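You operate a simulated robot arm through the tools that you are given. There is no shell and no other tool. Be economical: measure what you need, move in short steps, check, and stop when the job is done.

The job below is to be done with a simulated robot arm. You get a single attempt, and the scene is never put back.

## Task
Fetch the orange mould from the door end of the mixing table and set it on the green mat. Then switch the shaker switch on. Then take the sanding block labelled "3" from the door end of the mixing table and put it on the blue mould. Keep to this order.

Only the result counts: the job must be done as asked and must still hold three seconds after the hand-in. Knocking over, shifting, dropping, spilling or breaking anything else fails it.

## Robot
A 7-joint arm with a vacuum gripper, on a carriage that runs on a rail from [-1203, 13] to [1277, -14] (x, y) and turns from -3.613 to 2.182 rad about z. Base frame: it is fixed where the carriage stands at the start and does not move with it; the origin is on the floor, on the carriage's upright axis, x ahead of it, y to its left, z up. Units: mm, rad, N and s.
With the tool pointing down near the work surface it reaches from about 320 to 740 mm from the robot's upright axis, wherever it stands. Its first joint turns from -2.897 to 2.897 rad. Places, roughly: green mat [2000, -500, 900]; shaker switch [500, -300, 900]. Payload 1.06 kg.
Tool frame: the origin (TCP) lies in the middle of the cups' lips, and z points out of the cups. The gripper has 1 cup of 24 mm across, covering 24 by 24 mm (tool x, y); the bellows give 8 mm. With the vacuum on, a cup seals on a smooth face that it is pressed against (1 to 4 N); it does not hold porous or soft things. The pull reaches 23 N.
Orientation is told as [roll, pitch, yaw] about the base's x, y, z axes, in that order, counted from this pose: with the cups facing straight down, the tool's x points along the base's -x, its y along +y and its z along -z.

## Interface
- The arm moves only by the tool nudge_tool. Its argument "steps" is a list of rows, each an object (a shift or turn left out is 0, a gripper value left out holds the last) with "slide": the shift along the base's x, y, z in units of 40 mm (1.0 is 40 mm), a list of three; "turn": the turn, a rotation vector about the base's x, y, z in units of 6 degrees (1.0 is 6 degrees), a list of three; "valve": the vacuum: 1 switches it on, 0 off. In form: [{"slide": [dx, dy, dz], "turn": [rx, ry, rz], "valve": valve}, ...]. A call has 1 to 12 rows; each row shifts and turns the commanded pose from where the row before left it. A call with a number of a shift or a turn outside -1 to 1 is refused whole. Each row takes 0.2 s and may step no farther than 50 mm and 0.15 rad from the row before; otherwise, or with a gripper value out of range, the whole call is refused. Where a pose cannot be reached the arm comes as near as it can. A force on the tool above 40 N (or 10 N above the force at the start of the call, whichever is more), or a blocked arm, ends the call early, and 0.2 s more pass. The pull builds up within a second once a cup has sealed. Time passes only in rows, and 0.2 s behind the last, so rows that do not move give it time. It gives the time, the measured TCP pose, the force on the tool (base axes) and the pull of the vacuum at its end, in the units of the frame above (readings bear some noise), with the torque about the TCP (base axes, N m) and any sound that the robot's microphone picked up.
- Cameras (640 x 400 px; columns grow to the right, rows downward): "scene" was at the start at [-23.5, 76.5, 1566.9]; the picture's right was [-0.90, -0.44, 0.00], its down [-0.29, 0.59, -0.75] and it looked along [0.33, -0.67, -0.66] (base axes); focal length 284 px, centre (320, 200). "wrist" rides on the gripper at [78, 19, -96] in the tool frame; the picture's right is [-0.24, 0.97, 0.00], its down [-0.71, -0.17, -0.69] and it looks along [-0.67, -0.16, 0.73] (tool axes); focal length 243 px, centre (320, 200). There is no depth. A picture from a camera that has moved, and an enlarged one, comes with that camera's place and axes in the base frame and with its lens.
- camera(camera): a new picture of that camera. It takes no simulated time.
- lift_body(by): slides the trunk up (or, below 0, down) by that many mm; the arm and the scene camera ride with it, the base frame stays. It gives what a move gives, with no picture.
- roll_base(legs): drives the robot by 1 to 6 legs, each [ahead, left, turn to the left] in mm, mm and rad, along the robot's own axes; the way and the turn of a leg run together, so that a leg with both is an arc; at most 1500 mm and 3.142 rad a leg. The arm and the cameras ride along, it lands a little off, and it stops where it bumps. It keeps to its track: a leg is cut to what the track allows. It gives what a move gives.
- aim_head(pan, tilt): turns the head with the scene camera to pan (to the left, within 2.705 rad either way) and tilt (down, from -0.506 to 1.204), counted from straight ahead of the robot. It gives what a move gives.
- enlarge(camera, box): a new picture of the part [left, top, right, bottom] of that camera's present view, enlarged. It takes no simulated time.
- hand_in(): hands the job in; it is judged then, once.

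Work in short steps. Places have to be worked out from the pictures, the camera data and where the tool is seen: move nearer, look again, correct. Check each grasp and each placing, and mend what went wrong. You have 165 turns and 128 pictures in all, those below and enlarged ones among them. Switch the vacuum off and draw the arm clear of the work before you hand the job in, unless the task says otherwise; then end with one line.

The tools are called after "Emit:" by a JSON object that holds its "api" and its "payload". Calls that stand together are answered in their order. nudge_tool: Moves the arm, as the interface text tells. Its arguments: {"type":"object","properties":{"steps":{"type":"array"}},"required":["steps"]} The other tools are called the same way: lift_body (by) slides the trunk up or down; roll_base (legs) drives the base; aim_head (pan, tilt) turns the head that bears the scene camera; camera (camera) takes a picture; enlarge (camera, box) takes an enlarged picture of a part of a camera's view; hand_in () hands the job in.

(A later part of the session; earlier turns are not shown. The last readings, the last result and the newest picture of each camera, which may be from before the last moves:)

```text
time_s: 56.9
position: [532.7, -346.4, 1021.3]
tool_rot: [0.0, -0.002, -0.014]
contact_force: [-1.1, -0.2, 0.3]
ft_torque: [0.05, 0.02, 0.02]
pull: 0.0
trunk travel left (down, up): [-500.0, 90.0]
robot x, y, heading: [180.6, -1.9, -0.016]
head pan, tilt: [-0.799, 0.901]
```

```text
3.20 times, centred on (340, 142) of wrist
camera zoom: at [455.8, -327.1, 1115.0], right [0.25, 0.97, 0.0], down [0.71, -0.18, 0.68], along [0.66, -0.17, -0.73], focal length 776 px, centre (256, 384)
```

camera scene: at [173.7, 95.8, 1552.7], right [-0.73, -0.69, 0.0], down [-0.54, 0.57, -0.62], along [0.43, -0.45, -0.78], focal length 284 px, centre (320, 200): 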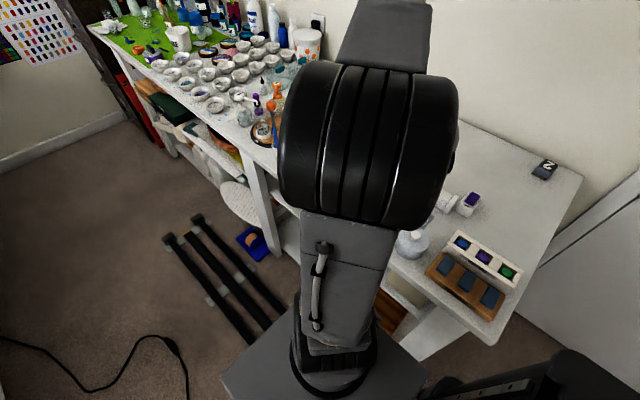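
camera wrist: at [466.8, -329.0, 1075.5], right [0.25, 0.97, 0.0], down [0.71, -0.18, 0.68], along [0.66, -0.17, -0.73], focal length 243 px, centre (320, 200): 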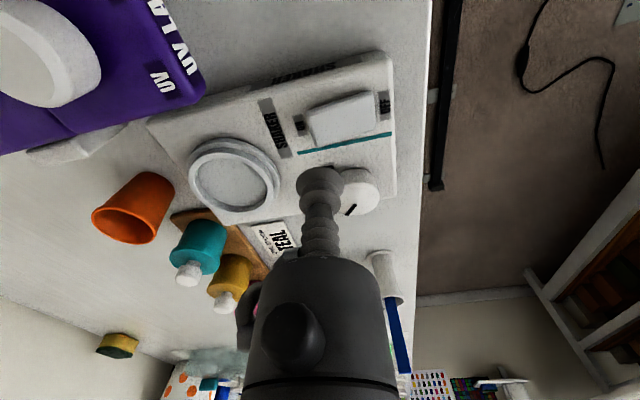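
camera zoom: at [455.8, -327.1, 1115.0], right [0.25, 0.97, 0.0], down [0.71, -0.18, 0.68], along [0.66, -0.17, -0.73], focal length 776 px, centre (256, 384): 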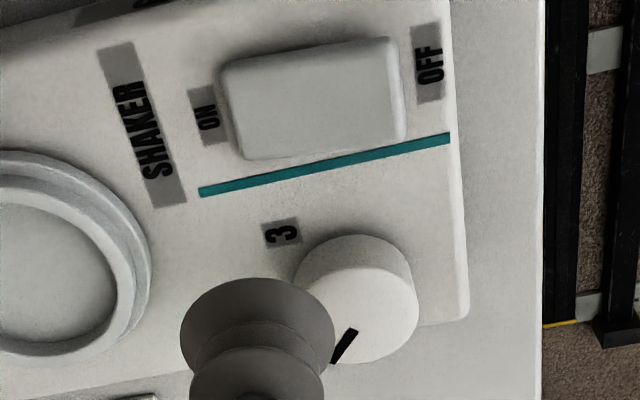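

The rocker now lies toward ON. Next I raise the arm, bring it over the table near block 3, and move the base to x ≈ 403.

Emit:
{"api": "nudge_tool", "payload": {"steps": [{"slide": [0, 0, 1]}, {"slide": [0, 0, 1]}, {"slide": [0, 0, 1]}, {"slide": [-1, -0.3, 0.5]}, {"slide": [-1, -0.3, 0]}, {"slide": [-1, -0.3, 0]}, {"slide": [-1, -0.3, 0]}, {"slide": [-1, -0.3, 0]}, {"slide": [-1, -0.3, 0]}]}}

Emit:
{"api": "roll_base", "payload": {"legs": [[222, 0, 0]]}}

Emit:
{"api": "camera", "payload": {"camera": "wrist"}}

```text
time_s: 58.9
position: [294.0, -419.3, 1157.5]
tool_rot: [0.001, -0.001, -0.013]
contact_force: [-1.1, -0.5, -0.2]
ft_torque: [-0.02, 0.02, -0.01]
pull: 0.0
trunk travel left (down, up): [-500.0, 90.0]
robot x, y, heading: [184.3, -4.6, -0.014]
head pan, tilt: [-0.799, 0.901]
```

```text
time_s: 60.5
position: [514.5, -421.4, 1159.3]
tool_rot: [-0.001, 0.0, -0.014]
contact_force: [0.6, 0.5, 0.1]
ft_torque: [-0.06, 0.0, -0.01]
pull: 0.1
trunk travel left (down, up): [-500.0, 90.0]
robot x, y, heading: [399.3, -2.0, -0.017]
head pan, tilt: [-0.799, 0.901]
```

```text
87 pictures are left
camera wrist: at [436.3, -401.7, 1253.9], right [0.25, 0.97, 0.0], down [0.71, -0.18, 0.68], along [0.66, -0.17, -0.73], focal length 243 px, centre (320, 200)
```

wrist: 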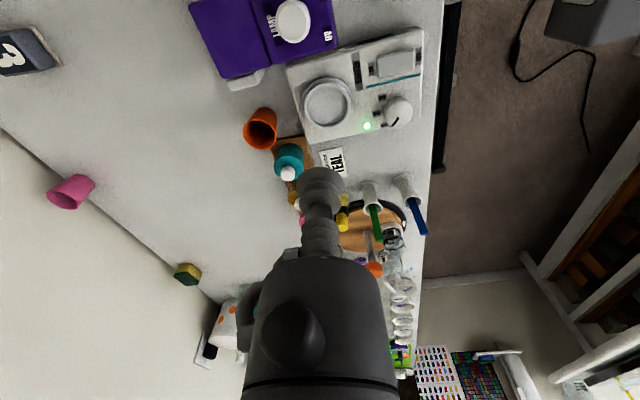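

The green LED confirms the shaker is on. I move toward block 3, stopping at about (400, -640, 1110).

Emit:
{"api": "nudge_tool", "payload": {"steps": [{"slide": [-0.7, -0.7, 0]}, {"slide": [-0.7, -0.7, 0]}, {"slide": [-0.7, -0.7, 0]}, {"slide": [-0.7, -0.7, -0.3]}, {"slide": [-0.1, -0.9, -0.3]}, {"slide": [0, -0.9, -0.3]}, {"slide": [0, -0.9, -0.3]}, {}]}}

Emit:
{"api": "camera", "payload": {"camera": "wrist"}}

```text
time_s: 62.3
position: [396.9, -643.5, 1111.9]
tool_rot: [0.0, -0.002, -0.015]
contact_force: [0.6, -1.1, -0.6]
ft_torque: [0.05, -0.02, -0.03]
pull: 0.1
trunk travel left (down, up): [-500.0, 90.0]
robot x, y, heading: [399.1, -4.6, -0.015]
head pan, tilt: [-0.799, 0.901]
```

```text
86 pictures are left
camera wrist: at [319.8, -623.7, 1207.2], right [0.25, 0.97, 0.0], down [0.7, -0.18, 0.69], along [0.66, -0.17, -0.73], focal length 243 px, centre (320, 200)
```

wrist: 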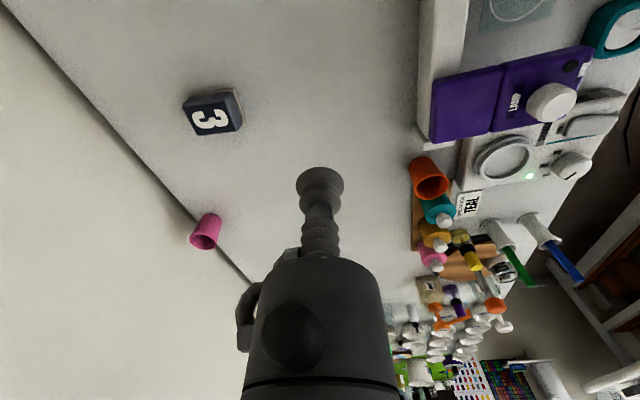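

Block 3's top is at about (408, -780). I test how far the arm reaches straight out, at z ≈ 1000.

Emit:
{"api": "nudge_tool", "payload": {"steps": [{"slide": [0.1, -0.6, -0.7]}, {"slide": [0.1, -0.6, -0.7]}, {"slide": [0, -0.6, -0.7]}, {"slide": [0, -0.5, -0.5]}, {"slide": [0, -0.5, 0]}, {"slide": [0, -0.5, 0]}, {}]}}

Emit:
{"api": "camera", "payload": {"camera": "wrist"}}

```text
time_s: 63.9
position: [420.1, -676.5, 1009.5]
tool_rot: [0.001, -0.001, -0.013]
contact_force: [0.3, 0.0, 0.2]
ft_torque: [0.03, -0.04, -0.03]
pull: 0.0
out of reach, approached as far as the arm can: row 1, 2, 3, 4, 5, 6
trunk travel left (down, up): [-500.0, 90.0]
robot x, y, heading: [398.6, -1.3, -0.011]
head pan, tilt: [-0.799, 0.901]
```

```text
85 pictures are left
camera wrist: at [342.4, -658.0, 1105.6], right [0.25, 0.97, 0.0], down [0.71, -0.18, 0.69], along [0.66, -0.17, -0.73], focal length 243 px, centre (320, 200)
```

wrist: 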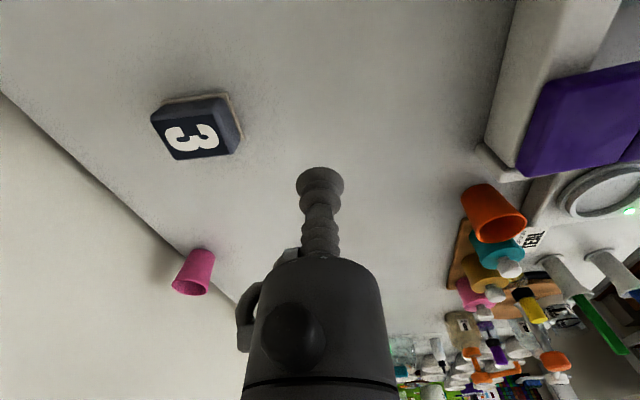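

The arm stops at a radius of ~676 mm here. I try lowering the trunk so the shoulder sits nearer the work: first raise and retract the tool, then lower 150 mm.

Emit:
{"api": "nudge_tool", "payload": {"steps": [{"slide": [-0.2, 0.6, 0.8]}, {"slide": [-0.2, 0.6, 0.8]}, {"slide": [0, 0, 0.8]}, {"slide": [0, 0, 0.8]}, {"slide": [0, 0, 0.8]}, {}]}}

Emit:
{"api": "lift_body", "payload": {"by": -150}}

Emit:
{"api": "nudge_tool", "payload": {"steps": [{"slide": [0, -0.6, 0]}, {"slide": [0, -0.6, 0]}, {"slide": [0, -0.6, 0]}, {"slide": [0, -0.6, 0]}, {"slide": [0, -0.6, 0]}, {"slide": [0, -0.6, 0]}, {}]}}

```text
time_s: 65.3
position: [407.3, -628.4, 1170.4]
tool_rot: [0.0, 0.0, -0.013]
contact_force: [0.3, 0.0, -0.1]
ft_torque: [0.01, 0.01, 0.0]
pull: 0.0
out of reach, approached as far as the arm can: row 1, 2, 3, 4, 5
trunk travel left (down, up): [-500.0, 90.0]
robot x, y, heading: [398.9, -3.8, -0.011]
head pan, tilt: [-0.799, 0.901]
```

```text
time_s: 67.1
position: [406.3, -627.8, 1019.3]
tool_rot: [0.0, 0.001, -0.015]
contact_force: [-0.7, 0.8, -0.2]
ft_torque: [0.03, 0.03, -0.01]
pull: 0.1
trunk travel left (down, up): [-350.0, 240.0]
robot x, y, heading: [396.7, -4.1, -0.012]
head pan, tilt: [-0.799, 0.901]
```

```text
time_s: 68.7
position: [409.6, -630.4, 1011.7]
tool_rot: [-0.001, -0.001, -0.014]
contact_force: [-0.4, -0.2, 0.2]
ft_torque: [0.04, -0.02, 0.0]
pull: 0.1
out of reach, approached as far as the arm can: row 1, 2, 3, 4, 5, 6
trunk travel left (down, up): [-350.0, 240.0]
robot x, y, heading: [399.7, -5.0, -0.009]
head pan, tilt: [-0.799, 0.901]
```

Lower trunk is worse, and the reach was larger at the mat where the arm angle suited the tool yaw. I raise the trunk back and turn the tool yaw by -60°, then try again.

Emit:
{"api": "lift_body", "payload": {"by": 150}}

Emit:
{"api": "nudge_tool", "payload": {"steps": [{"slide": [0, 0.5, 0], "turn": [0, 0, -1]}, {"slide": [0, 0.5, 0], "turn": [0, 0, -1]}, {"turn": [0, 0, -1]}, {"turn": [0, 0, -1]}, {"turn": [0, 0, -1]}, {"turn": [0, 0, -1]}, {"turn": [0, 0, -1]}, {"turn": [0, 0, -1]}, {"turn": [0, 0, -1]}, {"turn": [0, 0, -1]}, {}]}}

Emit:
{"api": "nudge_tool", "payload": {"steps": [{"slide": [0, -0.7, -0.6]}, {"slide": [0, -0.7, -0.6]}, {"slide": [0, -0.6, -0.8]}, {"slide": [0, -0.6, -0.8]}, {"slide": [0, -0.6, -0.8]}, {}]}}

```text
time_s: 70.4
position: [410.2, -630.9, 1162.5]
tool_rot: [0.001, 0.001, -0.016]
contact_force: [-0.5, 0.4, -0.5]
ft_torque: [0.03, 0.01, -0.03]
pull: 0.1
trunk travel left (down, up): [-500.0, 90.0]
robot x, y, heading: [395.0, -7.1, -0.011]
head pan, tilt: [-0.799, 0.901]
```

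```text
time_s: 72.8
position: [406.1, -621.9, 1176.9]
tool_rot: [-0.001, -0.001, -1.062]
contact_force: [1.1, 0.4, -0.3]
ft_torque: [0.02, 0.0, 0.0]
pull: 0.1
out of reach, approached as far as the arm can: row 1, 2
trunk travel left (down, up): [-500.0, 90.0]
robot x, y, heading: [398.4, -5.6, -0.015]
head pan, tilt: [-0.799, 0.901]
```

```text
time_s: 74.2
position: [427.1, -674.2, 1030.4]
tool_rot: [0.001, -0.001, -1.061]
contact_force: [0.1, 0.0, -0.2]
ft_torque: [0.01, -0.01, -0.02]
pull: 0.1
out of reach, approached as far as the arm can: row 1, 2, 3, 4, 5
trunk travel left (down, up): [-500.0, 90.0]
robot x, y, heading: [400.0, -7.1, -0.016]
head pan, tilt: [-0.799, 0.901]
```

The reach seems larger straight ahead of the carriage (arm mounted ~50 mm ahead of its axis). I retract the arm and undo the yaw, then turn the carriage to face the wall.

Emit:
{"api": "nudge_tool", "payload": {"steps": [{"slide": [0, 0.8, 0.6], "turn": [0, 0, 1]}, {"slide": [0, 0.8, 0.6], "turn": [0, 0, 1]}, {"slide": [0, 0.8, 0.6], "turn": [0, 0, 1]}, {"slide": [0.3, 0.8, 0.6], "turn": [0, 0, 1]}, {"slide": [0.7, 0.7, 0.5], "turn": [0, 0, 1]}, {"slide": [0.7, 0.7, 0.3], "turn": [0, 0, 1]}, {"slide": [0.7, 0.7, 0.3], "turn": [0, 0, 1]}, {"slide": [0.7, 0.7, 0], "turn": [0, 0, 1]}, {"slide": [0.7, 0.7, 0], "turn": [0, 0, 1]}, {"slide": [0.7, 0.6, 0], "turn": [0, 0, 1]}, {}]}}

Emit:
{"api": "roll_base", "payload": {"legs": [[0, 0, -1.57]]}}

Emit:
{"api": "camera", "payload": {"camera": "wrist"}}

```text
time_s: 76.6
position: [601.5, -543.8, 1226.9]
tool_rot: [0.0, 0.001, -0.013]
contact_force: [0.0, 0.6, -0.7]
ft_torque: [-0.03, -0.01, 0.01]
pull: 0.0
out of reach, approached as far as the arm can: row 1, 2, 3, 4, 5, 6, 7, 8
trunk travel left (down, up): [-500.0, 90.0]
robot x, y, heading: [400.2, -2.9, -0.01]
head pan, tilt: [-0.799, 0.901]
```

```text
time_s: 80.9
position: [-142.7, -200.8, 1226.4]
tool_rot: [-0.001, 0.0, -1.593]
contact_force: [-0.5, 0.5, 0.1]
ft_torque: [-0.03, 0.02, 0.02]
pull: 0.1
trunk travel left (down, up): [-500.0, 90.0]
robot x, y, heading: [400.4, -2.5, -1.59]
head pan, tilt: [-0.799, 0.901]
```

```text
84 pictures are left
camera wrist: at [-121.4, -123.9, 1322.7], right [0.97, -0.26, 0.0], down [-0.19, -0.7, 0.69], along [-0.18, -0.66, -0.73], focal length 243 px, centre (320, 200)
```

wrist: 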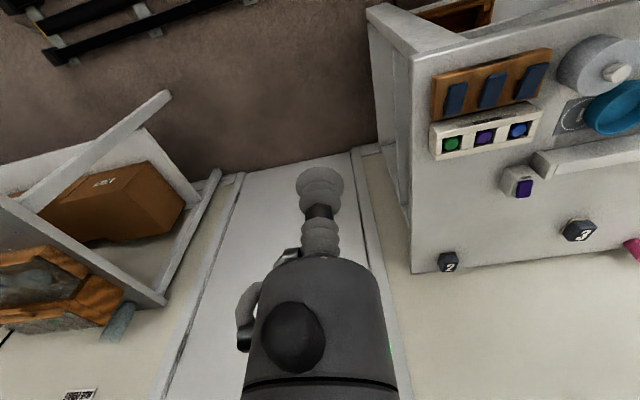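

Carriage now faces the wall. I sweep the tool across to in front of the robot, over the table at z ≈ 1220.

Emit:
{"api": "nudge_tool", "payload": {"steps": [{"slide": [0.95, -0.5, 0]}, {"slide": [0.95, -0.5, 0]}, {"slide": [0.95, -0.5, 0]}, {"slide": [0.95, -0.5, 0]}, {"slide": [0.95, -0.5, 0]}, {"slide": [0.95, -0.5, 0]}, {"slide": [0.95, -0.5, 0]}, {"slide": [0.95, -0.5, 0]}, {"slide": [0.95, -0.5, 0]}, {"slide": [0.95, -0.5, 0]}, {"slide": [0.95, -0.5, 0]}, {"slide": [0.95, -0.5, 0]}]}}

Emit:
{"api": "nudge_tool", "payload": {"steps": [{"slide": [0.95, -0.5, 0]}, {"slide": [0.95, -0.5, 0]}, {"slide": [0.4, -0.5, -0.7]}, {"slide": [0, -0.5, -0.8]}, {"slide": [0, -0.5, -0.8]}, {"slide": [0, -0.5, -0.8]}, {}]}}

Emit:
{"api": "camera", "payload": {"camera": "wrist"}}

```text
time_s: 83.5
position: [312.3, -441.8, 1225.7]
tool_rot: [0.0, 0.001, -1.594]
contact_force: [-0.4, 1.0, 0.3]
ft_torque: [-0.01, -0.01, 0.02]
pull: 0.0
trunk travel left (down, up): [-500.0, 90.0]
robot x, y, heading: [401.8, -4.3, -1.594]
head pan, tilt: [-0.799, 0.901]
```

```text
time_s: 85.1
position: [408.1, -559.6, 1102.5]
tool_rot: [-0.001, 0.001, -1.593]
contact_force: [-0.1, -0.1, -0.4]
ft_torque: [-0.01, -0.01, 0.01]
pull: 0.0
trunk travel left (down, up): [-500.0, 90.0]
robot x, y, heading: [397.8, -3.7, -1.592]
head pan, tilt: [-0.799, 0.901]
```

```text
83 pictures are left
camera wrist: at [428.6, -483.0, 1198.6], right [0.97, -0.26, 0.0], down [-0.19, -0.7, 0.69], along [-0.18, -0.66, -0.73], focal length 243 px, centre (320, 200)
```

wrist: 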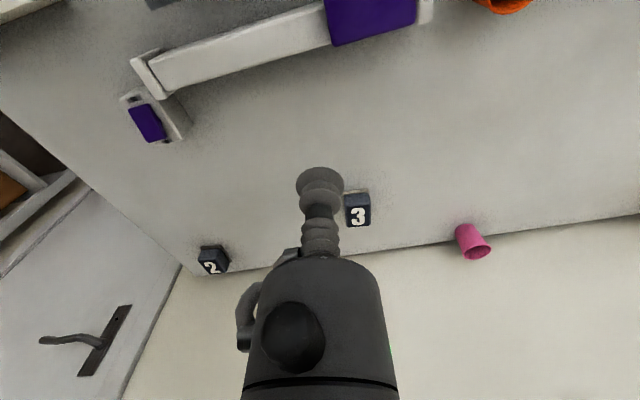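

Block 3's top now resolves to about (411, -778, 922), 774 mm from the axis. I raise the trunk fully and extend to see the vertical reach.

Emit:
{"api": "lift_body", "payload": {"by": 90}}

Emit:
{"api": "nudge_tool", "payload": {"steps": [{"slide": [0, -0.5, -0.8]}, {"slide": [0, -0.5, -0.8]}, {"slide": [0, -0.5, -0.8]}, {"slide": [0, -0.5, -0.8]}, {"slide": [0, -0.5, -0.8]}, {"slide": [0, -0.6, 0]}, {"slide": [0, -0.6, 0]}, {"slide": [0, -0.6, 0]}, {"slide": [0, -0.6, 0]}, {}]}}

Emit:
{"api": "camera", "payload": {"camera": "wrist"}}

```text
time_s: 86.3
position: [407.7, -559.9, 1192.5]
tool_rot: [-0.001, 0.001, -1.595]
contact_force: [0.5, -0.2, -0.2]
ft_torque: [-0.02, -0.02, -0.03]
pull: 0.1
trunk travel left (down, up): [-590.0, 0.0]
robot x, y, heading: [400.6, -7.3, -1.592]
head pan, tilt: [-0.799, 0.901]
```

```text
time_s: 88.5
position: [408.9, -743.6, 1033.4]
tool_rot: [0.0, 0.002, -1.594]
contact_force: [-1.4, -0.1, -0.1]
ft_torque: [-0.04, -0.02, -0.01]
pull: 0.1
out of reach, approached as far as the arm can: row 9
trunk travel left (down, up): [-590.0, 0.0]
robot x, y, heading: [401.7, -6.4, -1.594]
head pan, tilt: [-0.799, 0.901]
```

```text
82 pictures are left
camera wrist: at [429.3, -665.9, 1128.4], right [0.97, -0.26, 0.0], down [-0.19, -0.7, 0.68], along [-0.18, -0.66, -0.73], focal length 243 px, centre (320, 200)
```

wrist: 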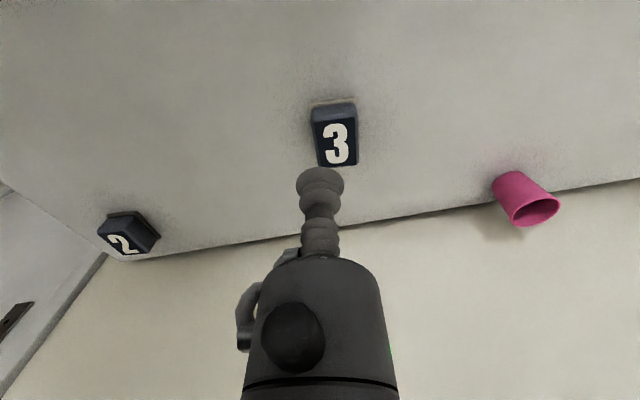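

Reached y = -744 at z 1033; the reach grows lower down. I go lower and outward.

Emit:
{"api": "nudge_tool", "payload": {"steps": [{"slide": [0.1, -0.1, -0.7]}, {"slide": [0, -0.2, -0.7]}, {"slide": [0, -0.3, 0]}, {"slide": [0, -0.3, 0]}, {}]}}

Emit:
{"api": "camera", "payload": {"camera": "wrist"}}

```text
time_s: 89.7
position: [409.2, -748.0, 976.9]
tool_rot: [-0.001, -0.001, -1.595]
contact_force: [0.2, -0.2, -0.4]
ft_torque: [0.01, 0.03, 0.04]
pull: 0.1
out of reach, approached as far as the arm can: row 2, 3, 4
trunk travel left (down, up): [-590.0, 0.0]
robot x, y, heading: [398.5, -5.8, -1.594]
head pan, tilt: [-0.799, 0.901]
```

```text
81 pictures are left
camera wrist: at [430.9, -670.3, 1072.4], right [0.97, -0.26, 0.0], down [-0.19, -0.7, 0.69], along [-0.18, -0.66, -0.73], focal length 243 px, centre (320, 200)
```

wrist: 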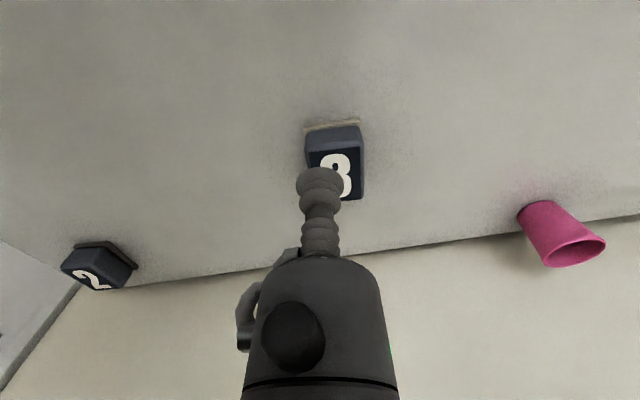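

The vertical limit is about y = -748; I need roughly 35 mm more. I tilt the tool 12° so the cup reaches outward, and extend.

Emit:
{"api": "nudge_tool", "payload": {"steps": [{"slide": [0, 0, 0], "turn": [-1, 0, 0]}, {"slide": [0.1, -0.4, 0], "turn": [-1, 0, 0]}, {"slide": [0, -0.4, 0]}, {}]}}

Emit:
{"api": "camera", "payload": {"camera": "wrist"}}

```text
time_s: 90.7
position: [414.4, -779.4, 976.6]
tool_rot: [0.006, -0.21, -1.595]
contact_force: [0.5, 0.4, 0.2]
ft_torque: [0.01, 0.01, -0.01]
pull: 0.1
trunk travel left (down, up): [-590.0, 0.0]
robot x, y, heading: [399.2, -6.6, -1.588]
head pan, tilt: [-0.799, 0.901]
```

```text
80 pictures are left
camera wrist: at [435.4, -684.6, 1054.6], right [0.97, -0.25, 0.05], down [-0.19, -0.55, 0.82], along [-0.18, -0.8, -0.57], focal length 243 px, centre (320, 200)
```

wrist: 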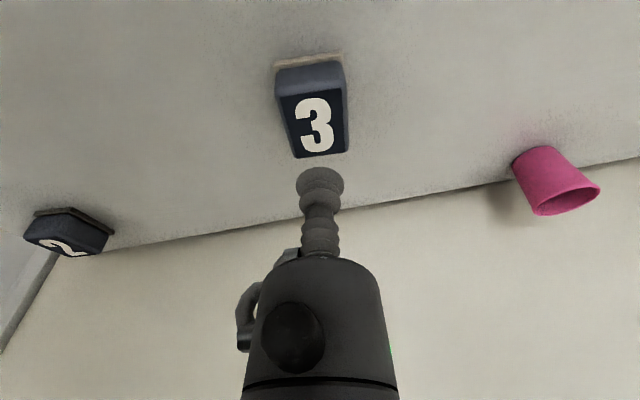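

Reach works with tilt. The block's face spans y ≈ -766…-815, x ≈ 412. I ease the tilt to ~10°, descend to z ≈ 935 at y = -785.

Emit:
{"api": "nudge_tool", "payload": {"steps": [{"slide": [-0.05, -0.15, -0.4]}, {"slide": [0, 0, -0.5], "turn": [0.4, 0, 0]}, {}]}}

Emit:
{"api": "camera", "payload": {"camera": "wrist"}}

```text
time_s: 91.5
position: [411.9, -776.5, 941.3]
tool_rot: [0.003, -0.167, -1.594]
contact_force: [-0.5, 0.3, 0.4]
ft_torque: [0.0, 0.0, -0.03]
pull: 0.0
out of reach, approached as far as the arm can: row 2
trunk travel left (down, up): [-590.0, 0.0]
robot x, y, heading: [398.3, -1.8, -1.595]
head pan, tilt: [-0.799, 0.901]
```

```text
79 pictures are left
camera wrist: at [433.2, -684.9, 1022.5], right [0.97, -0.25, 0.04], down [-0.19, -0.58, 0.79], along [-0.18, -0.77, -0.61], focal length 243 px, centre (320, 200)
```

wrist: 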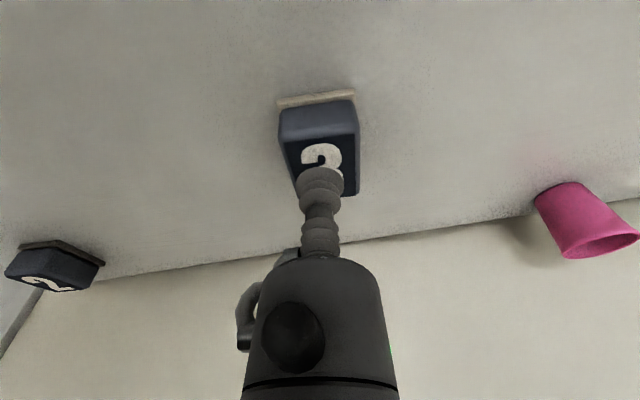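

Cup is over the face, ~7 mm short of centre — good. Vacuum on and descend in small steps.

Emit:
{"api": "nudge_tool", "payload": {"steps": [{"slide": [0, 0, -0.2], "valve": 1}, {"slide": [0, 0, -0.1]}, {}]}}

Emit:
{"api": "camera", "payload": {"camera": "wrist"}}

```text
time_s: 92.3
position: [412.9, -777.1, 930.2]
tool_rot: [0.005, -0.168, -1.596]
contact_force: [0.5, 1.0, -0.3]
ft_torque: [0.02, 0.02, -0.03]
pull: 0.2
trunk travel left (down, up): [-590.0, 0.0]
robot x, y, heading: [401.5, -7.0, -1.59]
head pan, tilt: [-0.799, 0.901]
```

```text
78 pictures are left
camera wrist: at [433.1, -684.9, 1011.1], right [0.97, -0.25, 0.04], down [-0.19, -0.58, 0.79], along [-0.18, -0.77, -0.61], focal length 243 px, centre (320, 200)
```

wrist: 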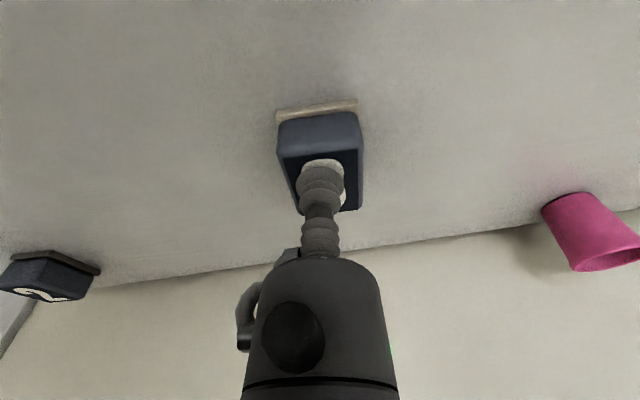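

Still a bit above. I continue down in 2–3 mm steps.

Emit:
{"api": "nudge_tool", "payload": {"steps": [{"slide": [0, -0.02, -0.08]}, {"slide": [0, 0, -0.06]}, {}]}}

Emit:
{"api": "nudge_tool", "payload": {"steps": [{"slide": [0, 0, -0.06]}, {}]}}

Emit:
{"api": "enlarge", "payload": {"camera": "wrist", "box": [240, 90, 400, 220]}}

```text
time_s: 93.1
position: [412.3, -776.7, 924.6]
tool_rot: [0.003, -0.166, -1.596]
contact_force: [-0.3, 0.4, 0.1]
ft_torque: [0.12, 0.0, 0.0]
pull: 22.9
trunk travel left (down, up): [-590.0, 0.0]
robot x, y, heading: [400.8, -5.1, -1.592]
head pan, tilt: [-0.799, 0.901]
```

```text
time_s: 93.7
position: [413.3, -777.4, 924.7]
tool_rot: [0.003, -0.172, -1.595]
contact_force: [-0.4, -2.5, 8.8]
ft_torque: [0.14, 0.04, 0.02]
pull: 23.0
trunk travel left (down, up): [-590.0, 0.0]
robot x, y, heading: [398.5, -2.3, -1.593]
head pan, tilt: [-0.799, 0.901]
```

```text
3.08 times, centred on (320, 155) of wrist
camera zoom: at [433.7, -685.3, 1004.7], right [0.97, -0.25, 0.04], down [-0.19, -0.58, 0.79], along [-0.18, -0.78, -0.61], focal length 746 px, centre (320, 338)
```

zoom: 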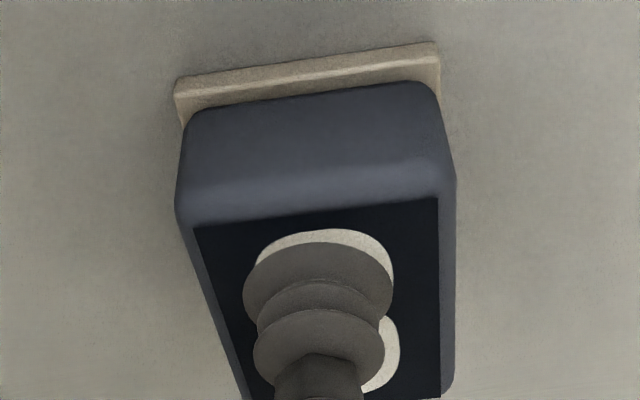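

Sealed with 23 N pull. I lift gently and bring the block back toward the robot with the tilt unchanged.

Emit:
{"api": "nudge_tool", "payload": {"steps": [{"slide": [0, 0, 0.2]}, {"slide": [0, 0.1, 0.4]}, {"slide": [0, 0.5, 0.8]}, {"slide": [0, 0.6, 0.8]}, {"slide": [0, 0.6, 0.8]}, {"slide": [0, 0.6, 0.8]}, {}]}}

Emit:
{"api": "camera", "payload": {"camera": "wrist"}}

```text
time_s: 95.3
position: [413.9, -681.9, 1074.2]
tool_rot: [0.003, -0.167, -1.595]
contact_force: [0.1, 1.2, -1.5]
ft_torque: [0.05, -0.01, 0.0]
pull: 22.9
trunk travel left (down, up): [-590.0, 0.0]
robot x, y, heading: [396.8, -3.5, -1.594]
head pan, tilt: [-0.799, 0.901]
```

```text
76 pictures are left
camera wrist: at [434.0, -588.6, 1155.8], right [0.97, -0.25, 0.04], down [-0.19, -0.58, 0.79], along [-0.18, -0.77, -0.61], focal length 243 px, centre (320, 200)
```

wrist: 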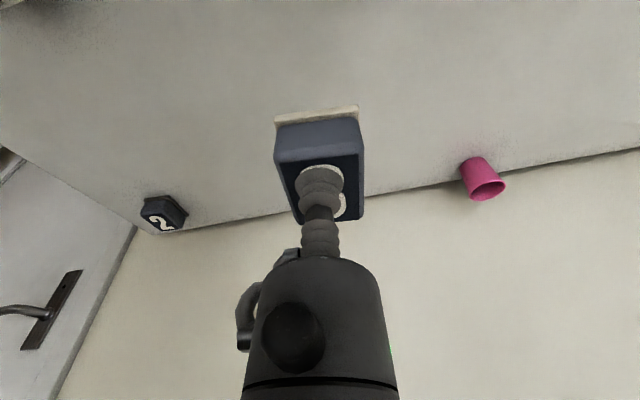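

The block is held firmly. I carry it to above the blue mould, whose centre I work out as about (331, -427).

Emit:
{"api": "nudge_tool", "payload": {"steps": [{"slide": [-0.26, 0.8, 0]}, {"slide": [-0.26, 0.8, 0]}, {"slide": [-0.26, 0.8, 0]}, {"slide": [-0.26, 0.8, 0]}, {"slide": [-0.26, 0.8, 0]}, {"slide": [-0.26, 0.8, 0]}, {"slide": [-0.26, 0.8, 0]}, {"slide": [-0.2, 0.8, 0]}, {}]}}

Emit:
{"api": "camera", "payload": {"camera": "wrist"}}

Emit:
{"api": "aim_head", "payload": {"pan": 0.1, "tilt": 0.95}}

Emit:
{"api": "camera", "payload": {"camera": "scene"}}

```text
time_s: 97.3
position: [331.2, -424.9, 1073.3]
tool_rot: [0.004, -0.168, -1.596]
contact_force: [-0.1, 0.9, -0.4]
ft_torque: [0.06, 0.0, -0.05]
pull: 22.7
trunk travel left (down, up): [-590.0, 0.0]
robot x, y, heading: [399.8, -3.9, -1.594]
head pan, tilt: [-0.799, 0.901]
```

```text
75 pictures are left
camera wrist: at [353.0, -333.9, 1155.5], right [0.97, -0.25, 0.04], down [-0.19, -0.58, 0.79], along [-0.18, -0.77, -0.61], focal length 243 px, centre (320, 200)
```

wrist: 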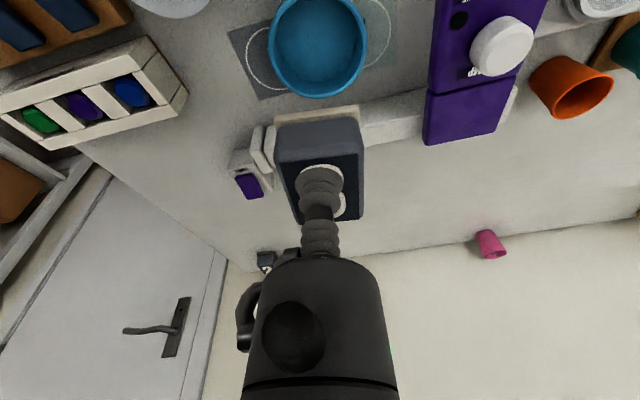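

```text
time_s: 98.5
position: [332.1, -426.4, 1074.5]
tool_rot: [0.003, -0.168, -1.595]
contact_force: [-0.2, 0.2, 0.0]
ft_torque: [0.07, -0.04, 0.02]
pull: 23.1
trunk travel left (down, up): [-590.0, 0.0]
robot x, y, heading: [399.7, -9.5, -1.587]
head pan, tilt: [0.099, 0.949]
```

```text
74 pictures are left
camera scene: at [556.8, -20.6, 1639.1], right [-1.0, -0.08, 0.0], down [-0.06, 0.81, -0.58], along [0.04, -0.58, -0.81], focal length 284 px, centre (320, 200)
```

scene: 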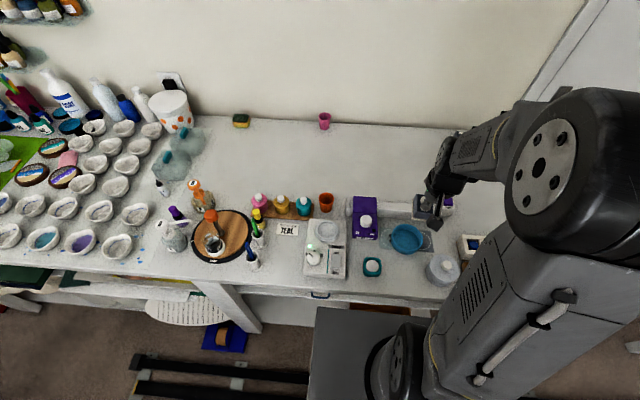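

Both views agree on the mould at ≈ (333, -426). I enlarge the scene view for precision.

Emit:
{"api": "enlarge", "payload": {"camera": "scene", "box": [360, 180, 480, 255]}}

Emit:
{"api": "enlarge", "payload": {"camera": "wrist", "box": [220, 0, 420, 125]}}

```text
5.33 times, centred on (420, 218) of scene
camera zoom: at [556.8, -20.6, 1639.1], right [-1.0, -0.08, 0.0], down [-0.06, 0.81, -0.58], along [0.04, -0.58, -0.81], focal length 1513 px, centre (-213, 107)
```

zoom: 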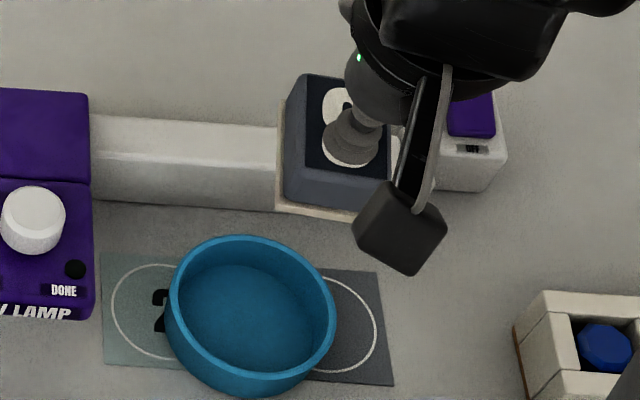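

```text
3.20 times, centred on (320, 62) of wrist
camera zoom: at [353.2, -334.5, 1155.4], right [0.97, -0.25, 0.04], down [-0.19, -0.58, 0.79], along [-0.18, -0.77, -0.61], focal length 776 px, centre (320, 640)
```

zoom: 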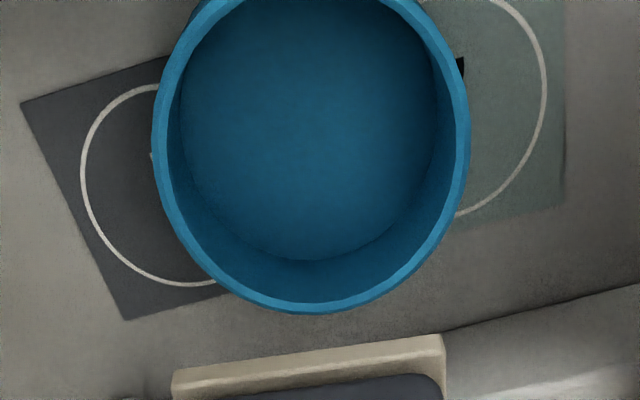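

Mould outer ≈ 91 mm, inner floor ≈ 80 mm; the block's ~48×50 mm base fits inside. I adjust to TCP ≈ (336, -418) and lower so the block hangs ~25 mm above the rim.

Emit:
{"api": "nudge_tool", "payload": {"steps": [{"slide": [0.1, 0.18, -0.7]}, {"slide": [0, 0, -0.8]}, {"slide": [0, 0, -0.7]}, {}]}}

Emit:
{"api": "camera", "payload": {"camera": "wrist"}}

Emit:
{"api": "enlarge", "payload": {"camera": "scene", "box": [360, 180, 480, 255]}}

```text
time_s: 99.5
position: [336.7, -419.2, 985.0]
tool_rot: [0.003, -0.167, -1.593]
contact_force: [0.4, 0.3, -0.9]
ft_torque: [0.05, -0.01, 0.03]
pull: 22.8
trunk travel left (down, up): [-590.0, 0.0]
robot x, y, heading: [397.3, -6.9, -1.593]
head pan, tilt: [0.099, 0.949]
```

```text
71 pictures are left
camera wrist: at [358.0, -326.8, 1066.8], right [0.97, -0.25, 0.04], down [-0.19, -0.58, 0.79], along [-0.18, -0.77, -0.61], focal length 243 px, centre (320, 200)
```

wrist: 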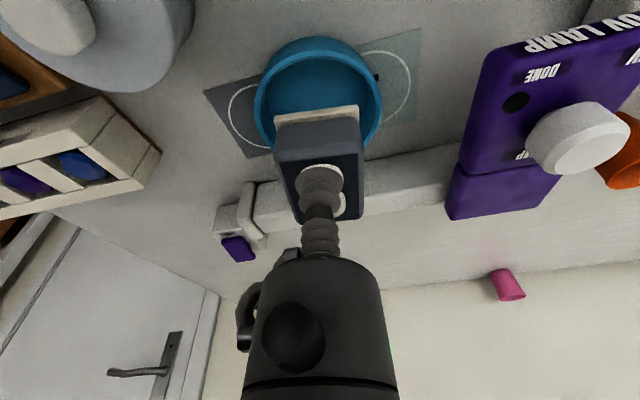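

```text
5.33 times, centred on (420, 218) of scene
camera zoom: at [556.9, -20.8, 1639.1], right [-1.0, -0.08, 0.0], down [-0.06, 0.81, -0.58], along [0.04, -0.58, -0.81], focal length 1513 px, centre (-213, 107)
```

zoom: 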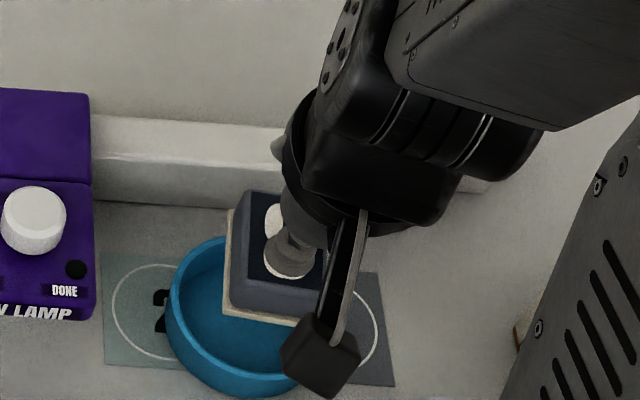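

Alignment looks good (block centre ≈ (335, -429), mould ≈ (337, -427)). I shift 2 mm in x and y and lower to just above the rim.

Emit:
{"api": "nudge_tool", "payload": {"steps": [{"slide": [0.05, 0.04, -0.4]}, {}]}}

Emit:
{"api": "enlarge", "payload": {"camera": "wrist", "box": [220, 40, 420, 165]}}

Emit:
{"api": "enlarge", "payload": {"camera": "scene", "box": [360, 190, 456, 250]}}

```text
time_s: 100.1
position: [338.6, -416.6, 969.3]
tool_rot: [0.003, -0.168, -1.594]
contact_force: [0.9, -0.5, -0.2]
ft_torque: [0.02, -0.03, 0.0]
pull: 23.1
trunk travel left (down, up): [-590.0, 0.0]
robot x, y, heading: [398.9, -7.8, -1.599]
head pan, tilt: [0.099, 0.949]
```

```text
3.20 times, centred on (320, 102) of wrist
camera zoom: at [359.7, -325.2, 1051.0], right [0.97, -0.25, 0.04], down [-0.19, -0.58, 0.79], along [-0.18, -0.77, -0.61], focal length 776 px, centre (320, 512)
```

zoom: 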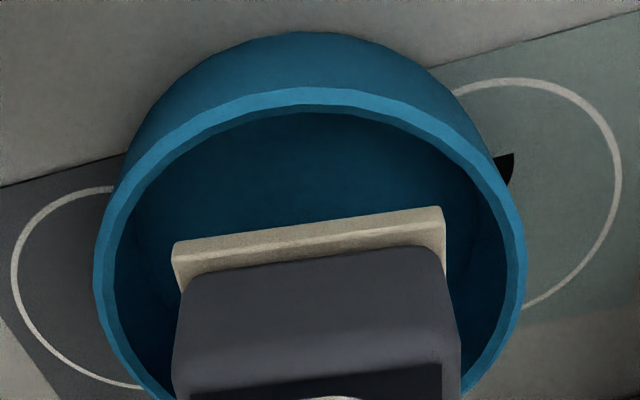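

```text
6.67 times, centred on (408, 220) of scene
camera zoom: at [556.9, -20.8, 1639.1], right [-1.0, -0.08, 0.0], down [-0.06, 0.81, -0.58], along [0.04, -0.58, -0.81], focal length 1891 px, centre (-267, 67)
```

zoom: 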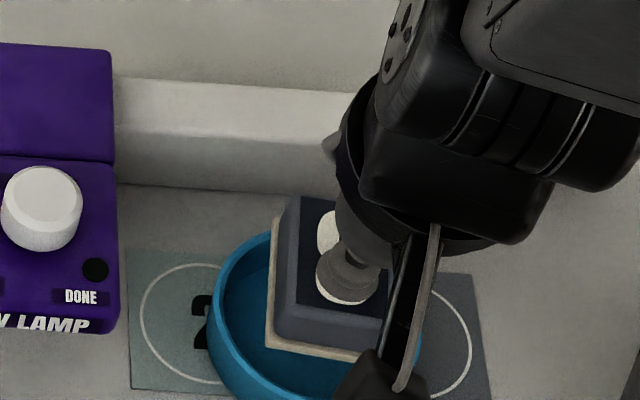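

Block is centred within the rim in both views. I lower into the mould, slowly at the end.

Emit:
{"api": "nudge_tool", "payload": {"steps": [{"slide": [0, 0, -0.3]}, {"slide": [0, 0, -0.2]}, {"slide": [0, 0, -0.1]}, {}]}}

Emit:
{"api": "enlarge", "payload": {"camera": "wrist", "box": [220, 40, 420, 165]}}

```text
time_s: 101.1
position: [337.1, -416.2, 945.7]
tool_rot: [0.002, -0.167, -1.594]
contact_force: [0.8, 1.3, 2.6]
ft_torque: [-0.12, -0.09, 0.03]
pull: 23.1
trunk travel left (down, up): [-590.0, 0.0]
robot x, y, heading: [395.7, -5.6, -1.591]
head pan, tilt: [0.099, 0.949]
```

```text
3.20 times, centred on (320, 102) of wrist
camera zoom: at [359.0, -324.3, 1027.2], right [0.97, -0.25, 0.04], down [-0.19, -0.58, 0.79], along [-0.18, -0.77, -0.61], focal length 776 px, centre (320, 512)
```

zoom: 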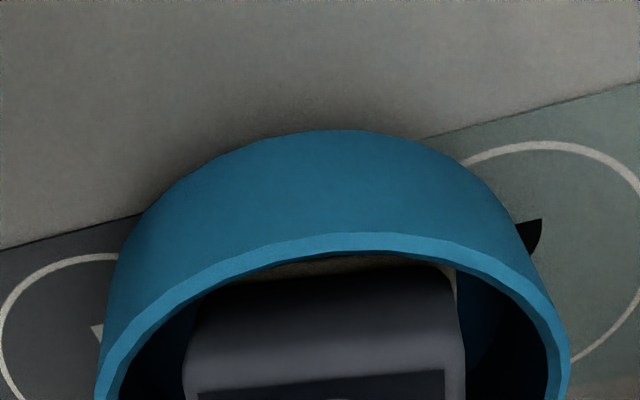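

Contact is felt, and the mould may have been nudged. I check from the fixed scene camera with the same framing as before.

Emit:
{"api": "enlarge", "payload": {"camera": "scene", "box": [360, 180, 480, 255]}}

```text
5.33 times, centred on (420, 218) of scene
camera zoom: at [556.9, -20.3, 1639.1], right [-1.0, -0.08, 0.0], down [-0.06, 0.81, -0.58], along [0.04, -0.58, -0.81], focal length 1513 px, centre (-213, 107)
```

zoom: 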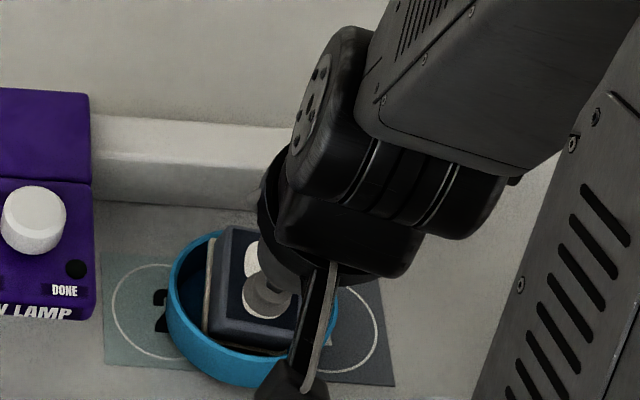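

The mould moved about 4–5 mm toward the wall: the block sits too far that way and touched its far wall. I raise a few mm and shift the block back +y to centre it, checking again.

Emit:
{"api": "nudge_tool", "payload": {"steps": [{"slide": [0, 0, 0.12]}, {"slide": [0, 0.1, 0]}, {"slide": [0, 0.1, 0]}, {}]}}

Emit:
{"api": "enlarge", "payload": {"camera": "scene", "box": [360, 180, 480, 255]}}

Emit:
{"api": "enlarge", "payload": {"camera": "wrist", "box": [220, 40, 420, 165]}}

```text
time_s: 102.1
position: [338.5, -408.0, 952.0]
tool_rot: [0.004, -0.169, -1.595]
contact_force: [0.5, -0.3, 0.6]
ft_torque: [-0.02, -0.02, 0.01]
pull: 22.8
trunk travel left (down, up): [-590.0, 0.0]
robot x, y, heading: [400.8, -3.8, -1.591]
head pan, tilt: [0.099, 0.949]
```

```text
5.33 times, centred on (420, 218) of scene
camera zoom: at [556.9, -20.6, 1639.1], right [-1.0, -0.08, 0.0], down [-0.06, 0.81, -0.58], along [0.04, -0.58, -0.81], focal length 1513 px, centre (-213, 107)
```

zoom: 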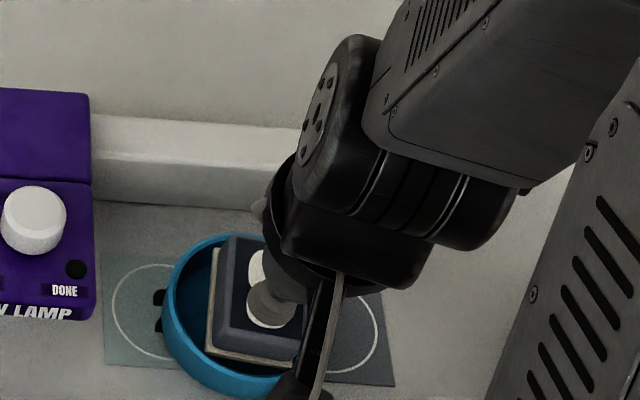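

```text
3.20 times, centred on (320, 102) of wrist
camera zoom: at [358.8, -316.2, 1032.4], right [0.97, -0.25, 0.04], down [-0.19, -0.58, 0.79], along [-0.18, -0.77, -0.61], focal length 776 px, centre (320, 512)
```

zoom: 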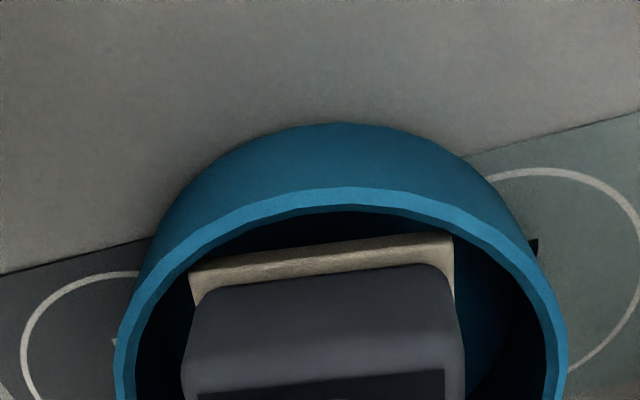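

The mould is back essentially at its original place. The wrist view says the block should go ~3 mm in +x and ~3 mm toward the wall to be centred; I do that and lower a little at a time.

Emit:
{"api": "nudge_tool", "payload": {"steps": [{"slide": [0.08, -0.06, 0.05]}, {"slide": [0, 0, -0.1]}, {"slide": [0, 0, -0.1]}, {}]}}

Emit:
{"api": "enlarge", "payload": {"camera": "scene", "box": [360, 180, 480, 255]}}

Emit:
{"api": "enlarge", "payload": {"camera": "wrist", "box": [220, 40, 420, 165]}}

```text
time_s: 103.1
position: [341.6, -410.6, 945.9]
tool_rot: [0.005, -0.168, -1.594]
contact_force: [-1.1, 1.7, 2.9]
ft_torque: [-0.1, -0.08, 0.04]
pull: 22.9
trunk travel left (down, up): [-590.0, 0.0]
robot x, y, heading: [399.2, -6.4, -1.593]
head pan, tilt: [0.099, 0.949]
```

```text
5.33 times, centred on (420, 218) of scene
camera zoom: at [556.9, -20.3, 1639.1], right [-1.0, -0.08, 0.0], down [-0.06, 0.81, -0.58], along [0.04, -0.58, -0.81], focal length 1513 px, centre (-213, 107)
```

zoom: 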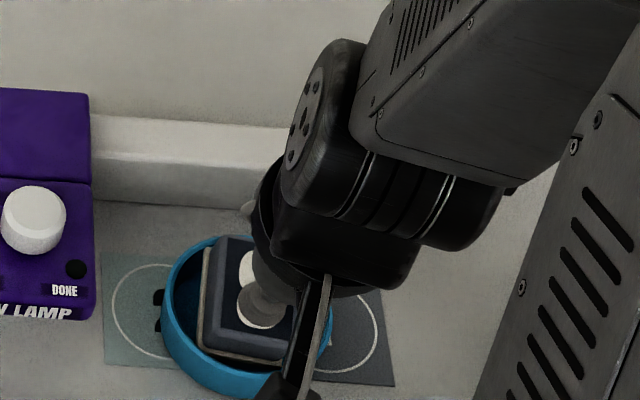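

```text
3.20 times, centred on (320, 102) of wrist
camera zoom: at [362.0, -318.4, 1026.8], right [0.97, -0.25, 0.04], down [-0.19, -0.58, 0.79], along [-0.18, -0.77, -0.61], focal length 776 px, centre (320, 512)
```

zoom: 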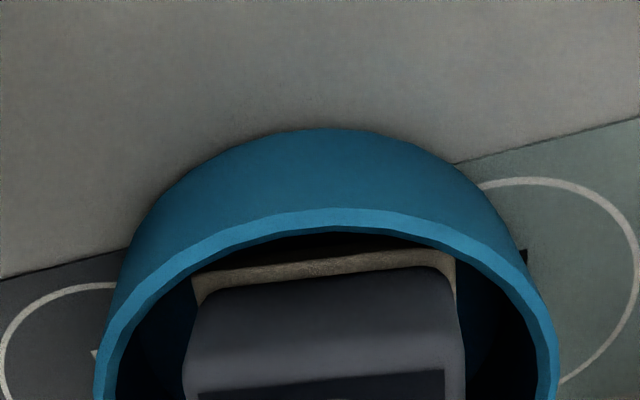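

Contact again at the same height without the mould moving: this is the mould's floor, and the block is centred. I press 1.5 mm more to confirm.

Emit:
{"api": "nudge_tool", "payload": {"steps": [{"slide": [0, 0, -0.04]}, {}]}}

Emit:
{"api": "enlarge", "payload": {"camera": "scene", "box": [360, 180, 480, 255]}}

```text
time_s: 103.7
position: [340.8, -409.7, 943.2]
tool_rot: [0.005, -0.166, -1.596]
contact_force: [-0.9, 0.5, 2.2]
ft_torque: [-0.16, -0.09, 0.03]
pull: 23.0
trunk travel left (down, up): [-590.0, 0.0]
robot x, y, heading: [400.6, -2.9, -1.596]
head pan, tilt: [0.099, 0.949]
```

```text
5.33 times, centred on (420, 218) of scene
camera zoom: at [556.9, -20.3, 1639.1], right [-1.0, -0.08, 0.0], down [-0.06, 0.81, -0.58], along [0.04, -0.58, -0.81], focal length 1513 px, centre (-213, 107)
```

zoom: 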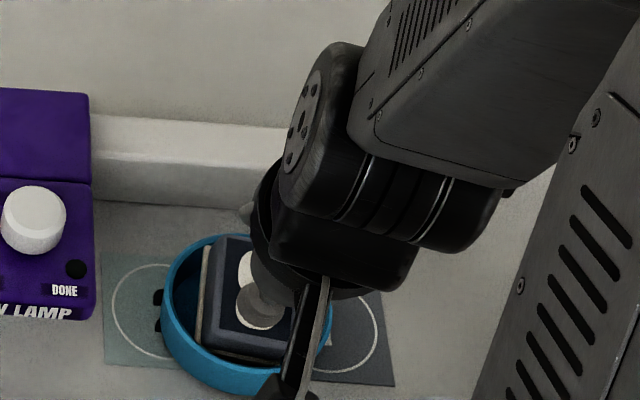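

The contact seems lopsided. I take a closer look at the block's real size and tilt in the mould.

Emit:
{"api": "enlarge", "payload": {"camera": "scene", "box": [385, 218, 433, 258]}}

Emit:
{"api": "enlarge", "payload": {"camera": "wrist", "box": [240, 80, 400, 230]}}

```text
10.00 times, centred on (409, 238) of scene
camera zoom: at [556.9, -20.3, 1639.1], right [-1.0, -0.08, 0.0], down [-0.06, 0.81, -0.58], along [0.04, -0.58, -0.81], focal length 2837 px, centre (-570, -180)
```

zoom: 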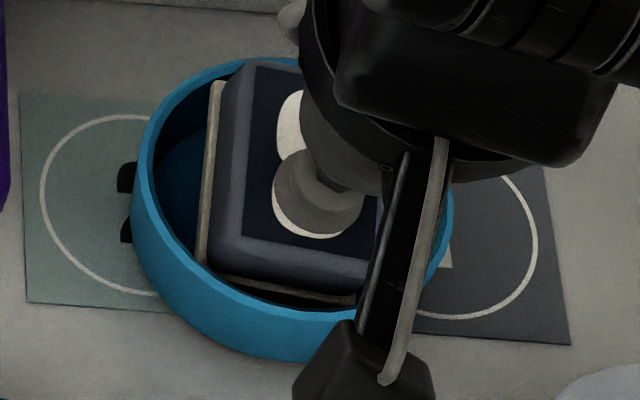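

```text
2.67 times, centred on (320, 155) of wrist
camera zoom: at [362.3, -318.3, 1025.0], right [0.97, -0.25, 0.04], down [-0.19, -0.58, 0.79], along [-0.18, -0.77, -0.61], focal length 647 px, centre (320, 320)
```

zoom: 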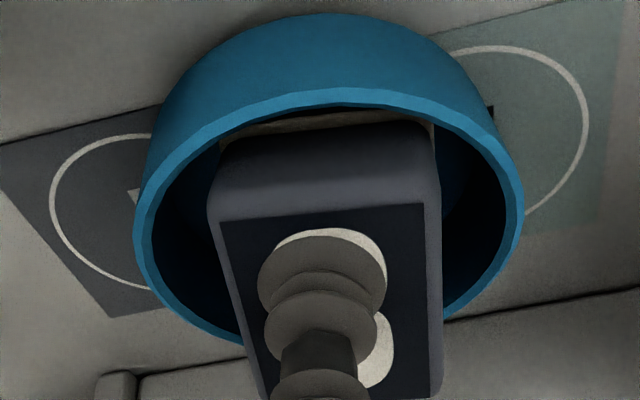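

From the scene geometry the block is ~51 × 65 mm and sits ~5 mm too far toward the wall and ~3 mm too far to -x. I raise 8 mm, correct, and lower again.

Emit:
{"api": "nudge_tool", "payload": {"steps": [{"slide": [0, 0, 0.25]}, {"slide": [0.08, 0.12, 0]}, {"slide": [0, 0, -0.1]}, {}]}}

Emit:
{"api": "enlarge", "payload": {"camera": "scene", "box": [385, 218, 433, 258]}}

```text
time_s: 104.7
position: [344.5, -405.1, 949.6]
tool_rot: [0.001, -0.168, -1.595]
contact_force: [-1.3, -1.9, 0.8]
ft_torque: [0.03, 0.03, 0.02]
pull: 22.5
trunk travel left (down, up): [-590.0, 0.0]
robot x, y, heading: [397.3, -4.4, -1.596]
head pan, tilt: [0.099, 0.949]
```

```text
10.00 times, centred on (409, 238) of scene
camera zoom: at [556.8, -20.7, 1639.1], right [-1.0, -0.08, 0.0], down [-0.06, 0.81, -0.58], along [0.04, -0.58, -0.81], focal length 2837 px, centre (-570, -180)
```

zoom: 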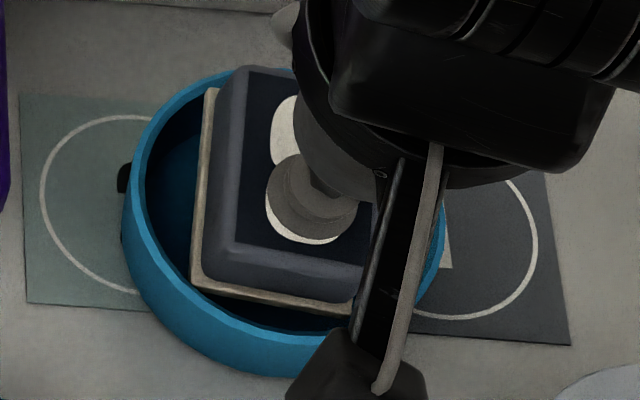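

The fit is snug and the mould follows the block. I use that to bring the mould back to its original spot: move to about (340, -411.5) at this height and look.

Emit:
{"api": "nudge_tool", "payload": {"steps": [{"slide": [-0.06, -0.08, 0]}, {"slide": [-0.06, -0.08, 0]}, {}]}}

Emit:
{"api": "enlarge", "payload": {"camera": "scene", "box": [385, 218, 433, 258]}}

```text
time_s: 105.5
position: [339.4, -411.4, 949.5]
tool_rot: [0.005, -0.168, -1.596]
contact_force: [0.1, 0.5, 0.1]
ft_torque: [-0.01, -0.01, -0.02]
pull: 23.2
trunk travel left (down, up): [-590.0, 0.0]
robot x, y, heading: [398.6, -1.5, -1.596]
head pan, tilt: [0.099, 0.949]
```

```text
10.00 times, centred on (409, 238) of scene
camera zoom: at [556.9, -20.6, 1639.1], right [-1.0, -0.08, 0.0], down [-0.06, 0.81, -0.58], along [0.04, -0.58, -0.81], focal length 2837 px, centre (-570, -180)
```

zoom: 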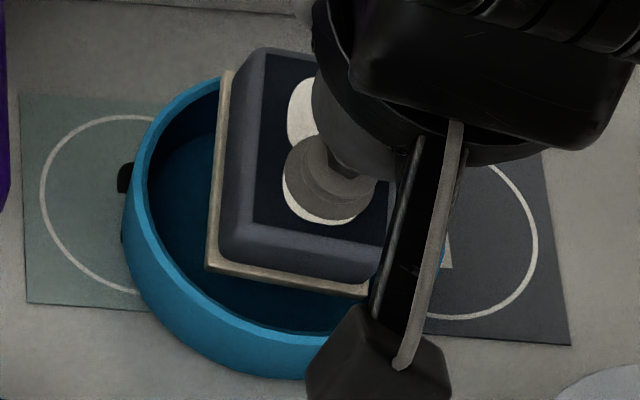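

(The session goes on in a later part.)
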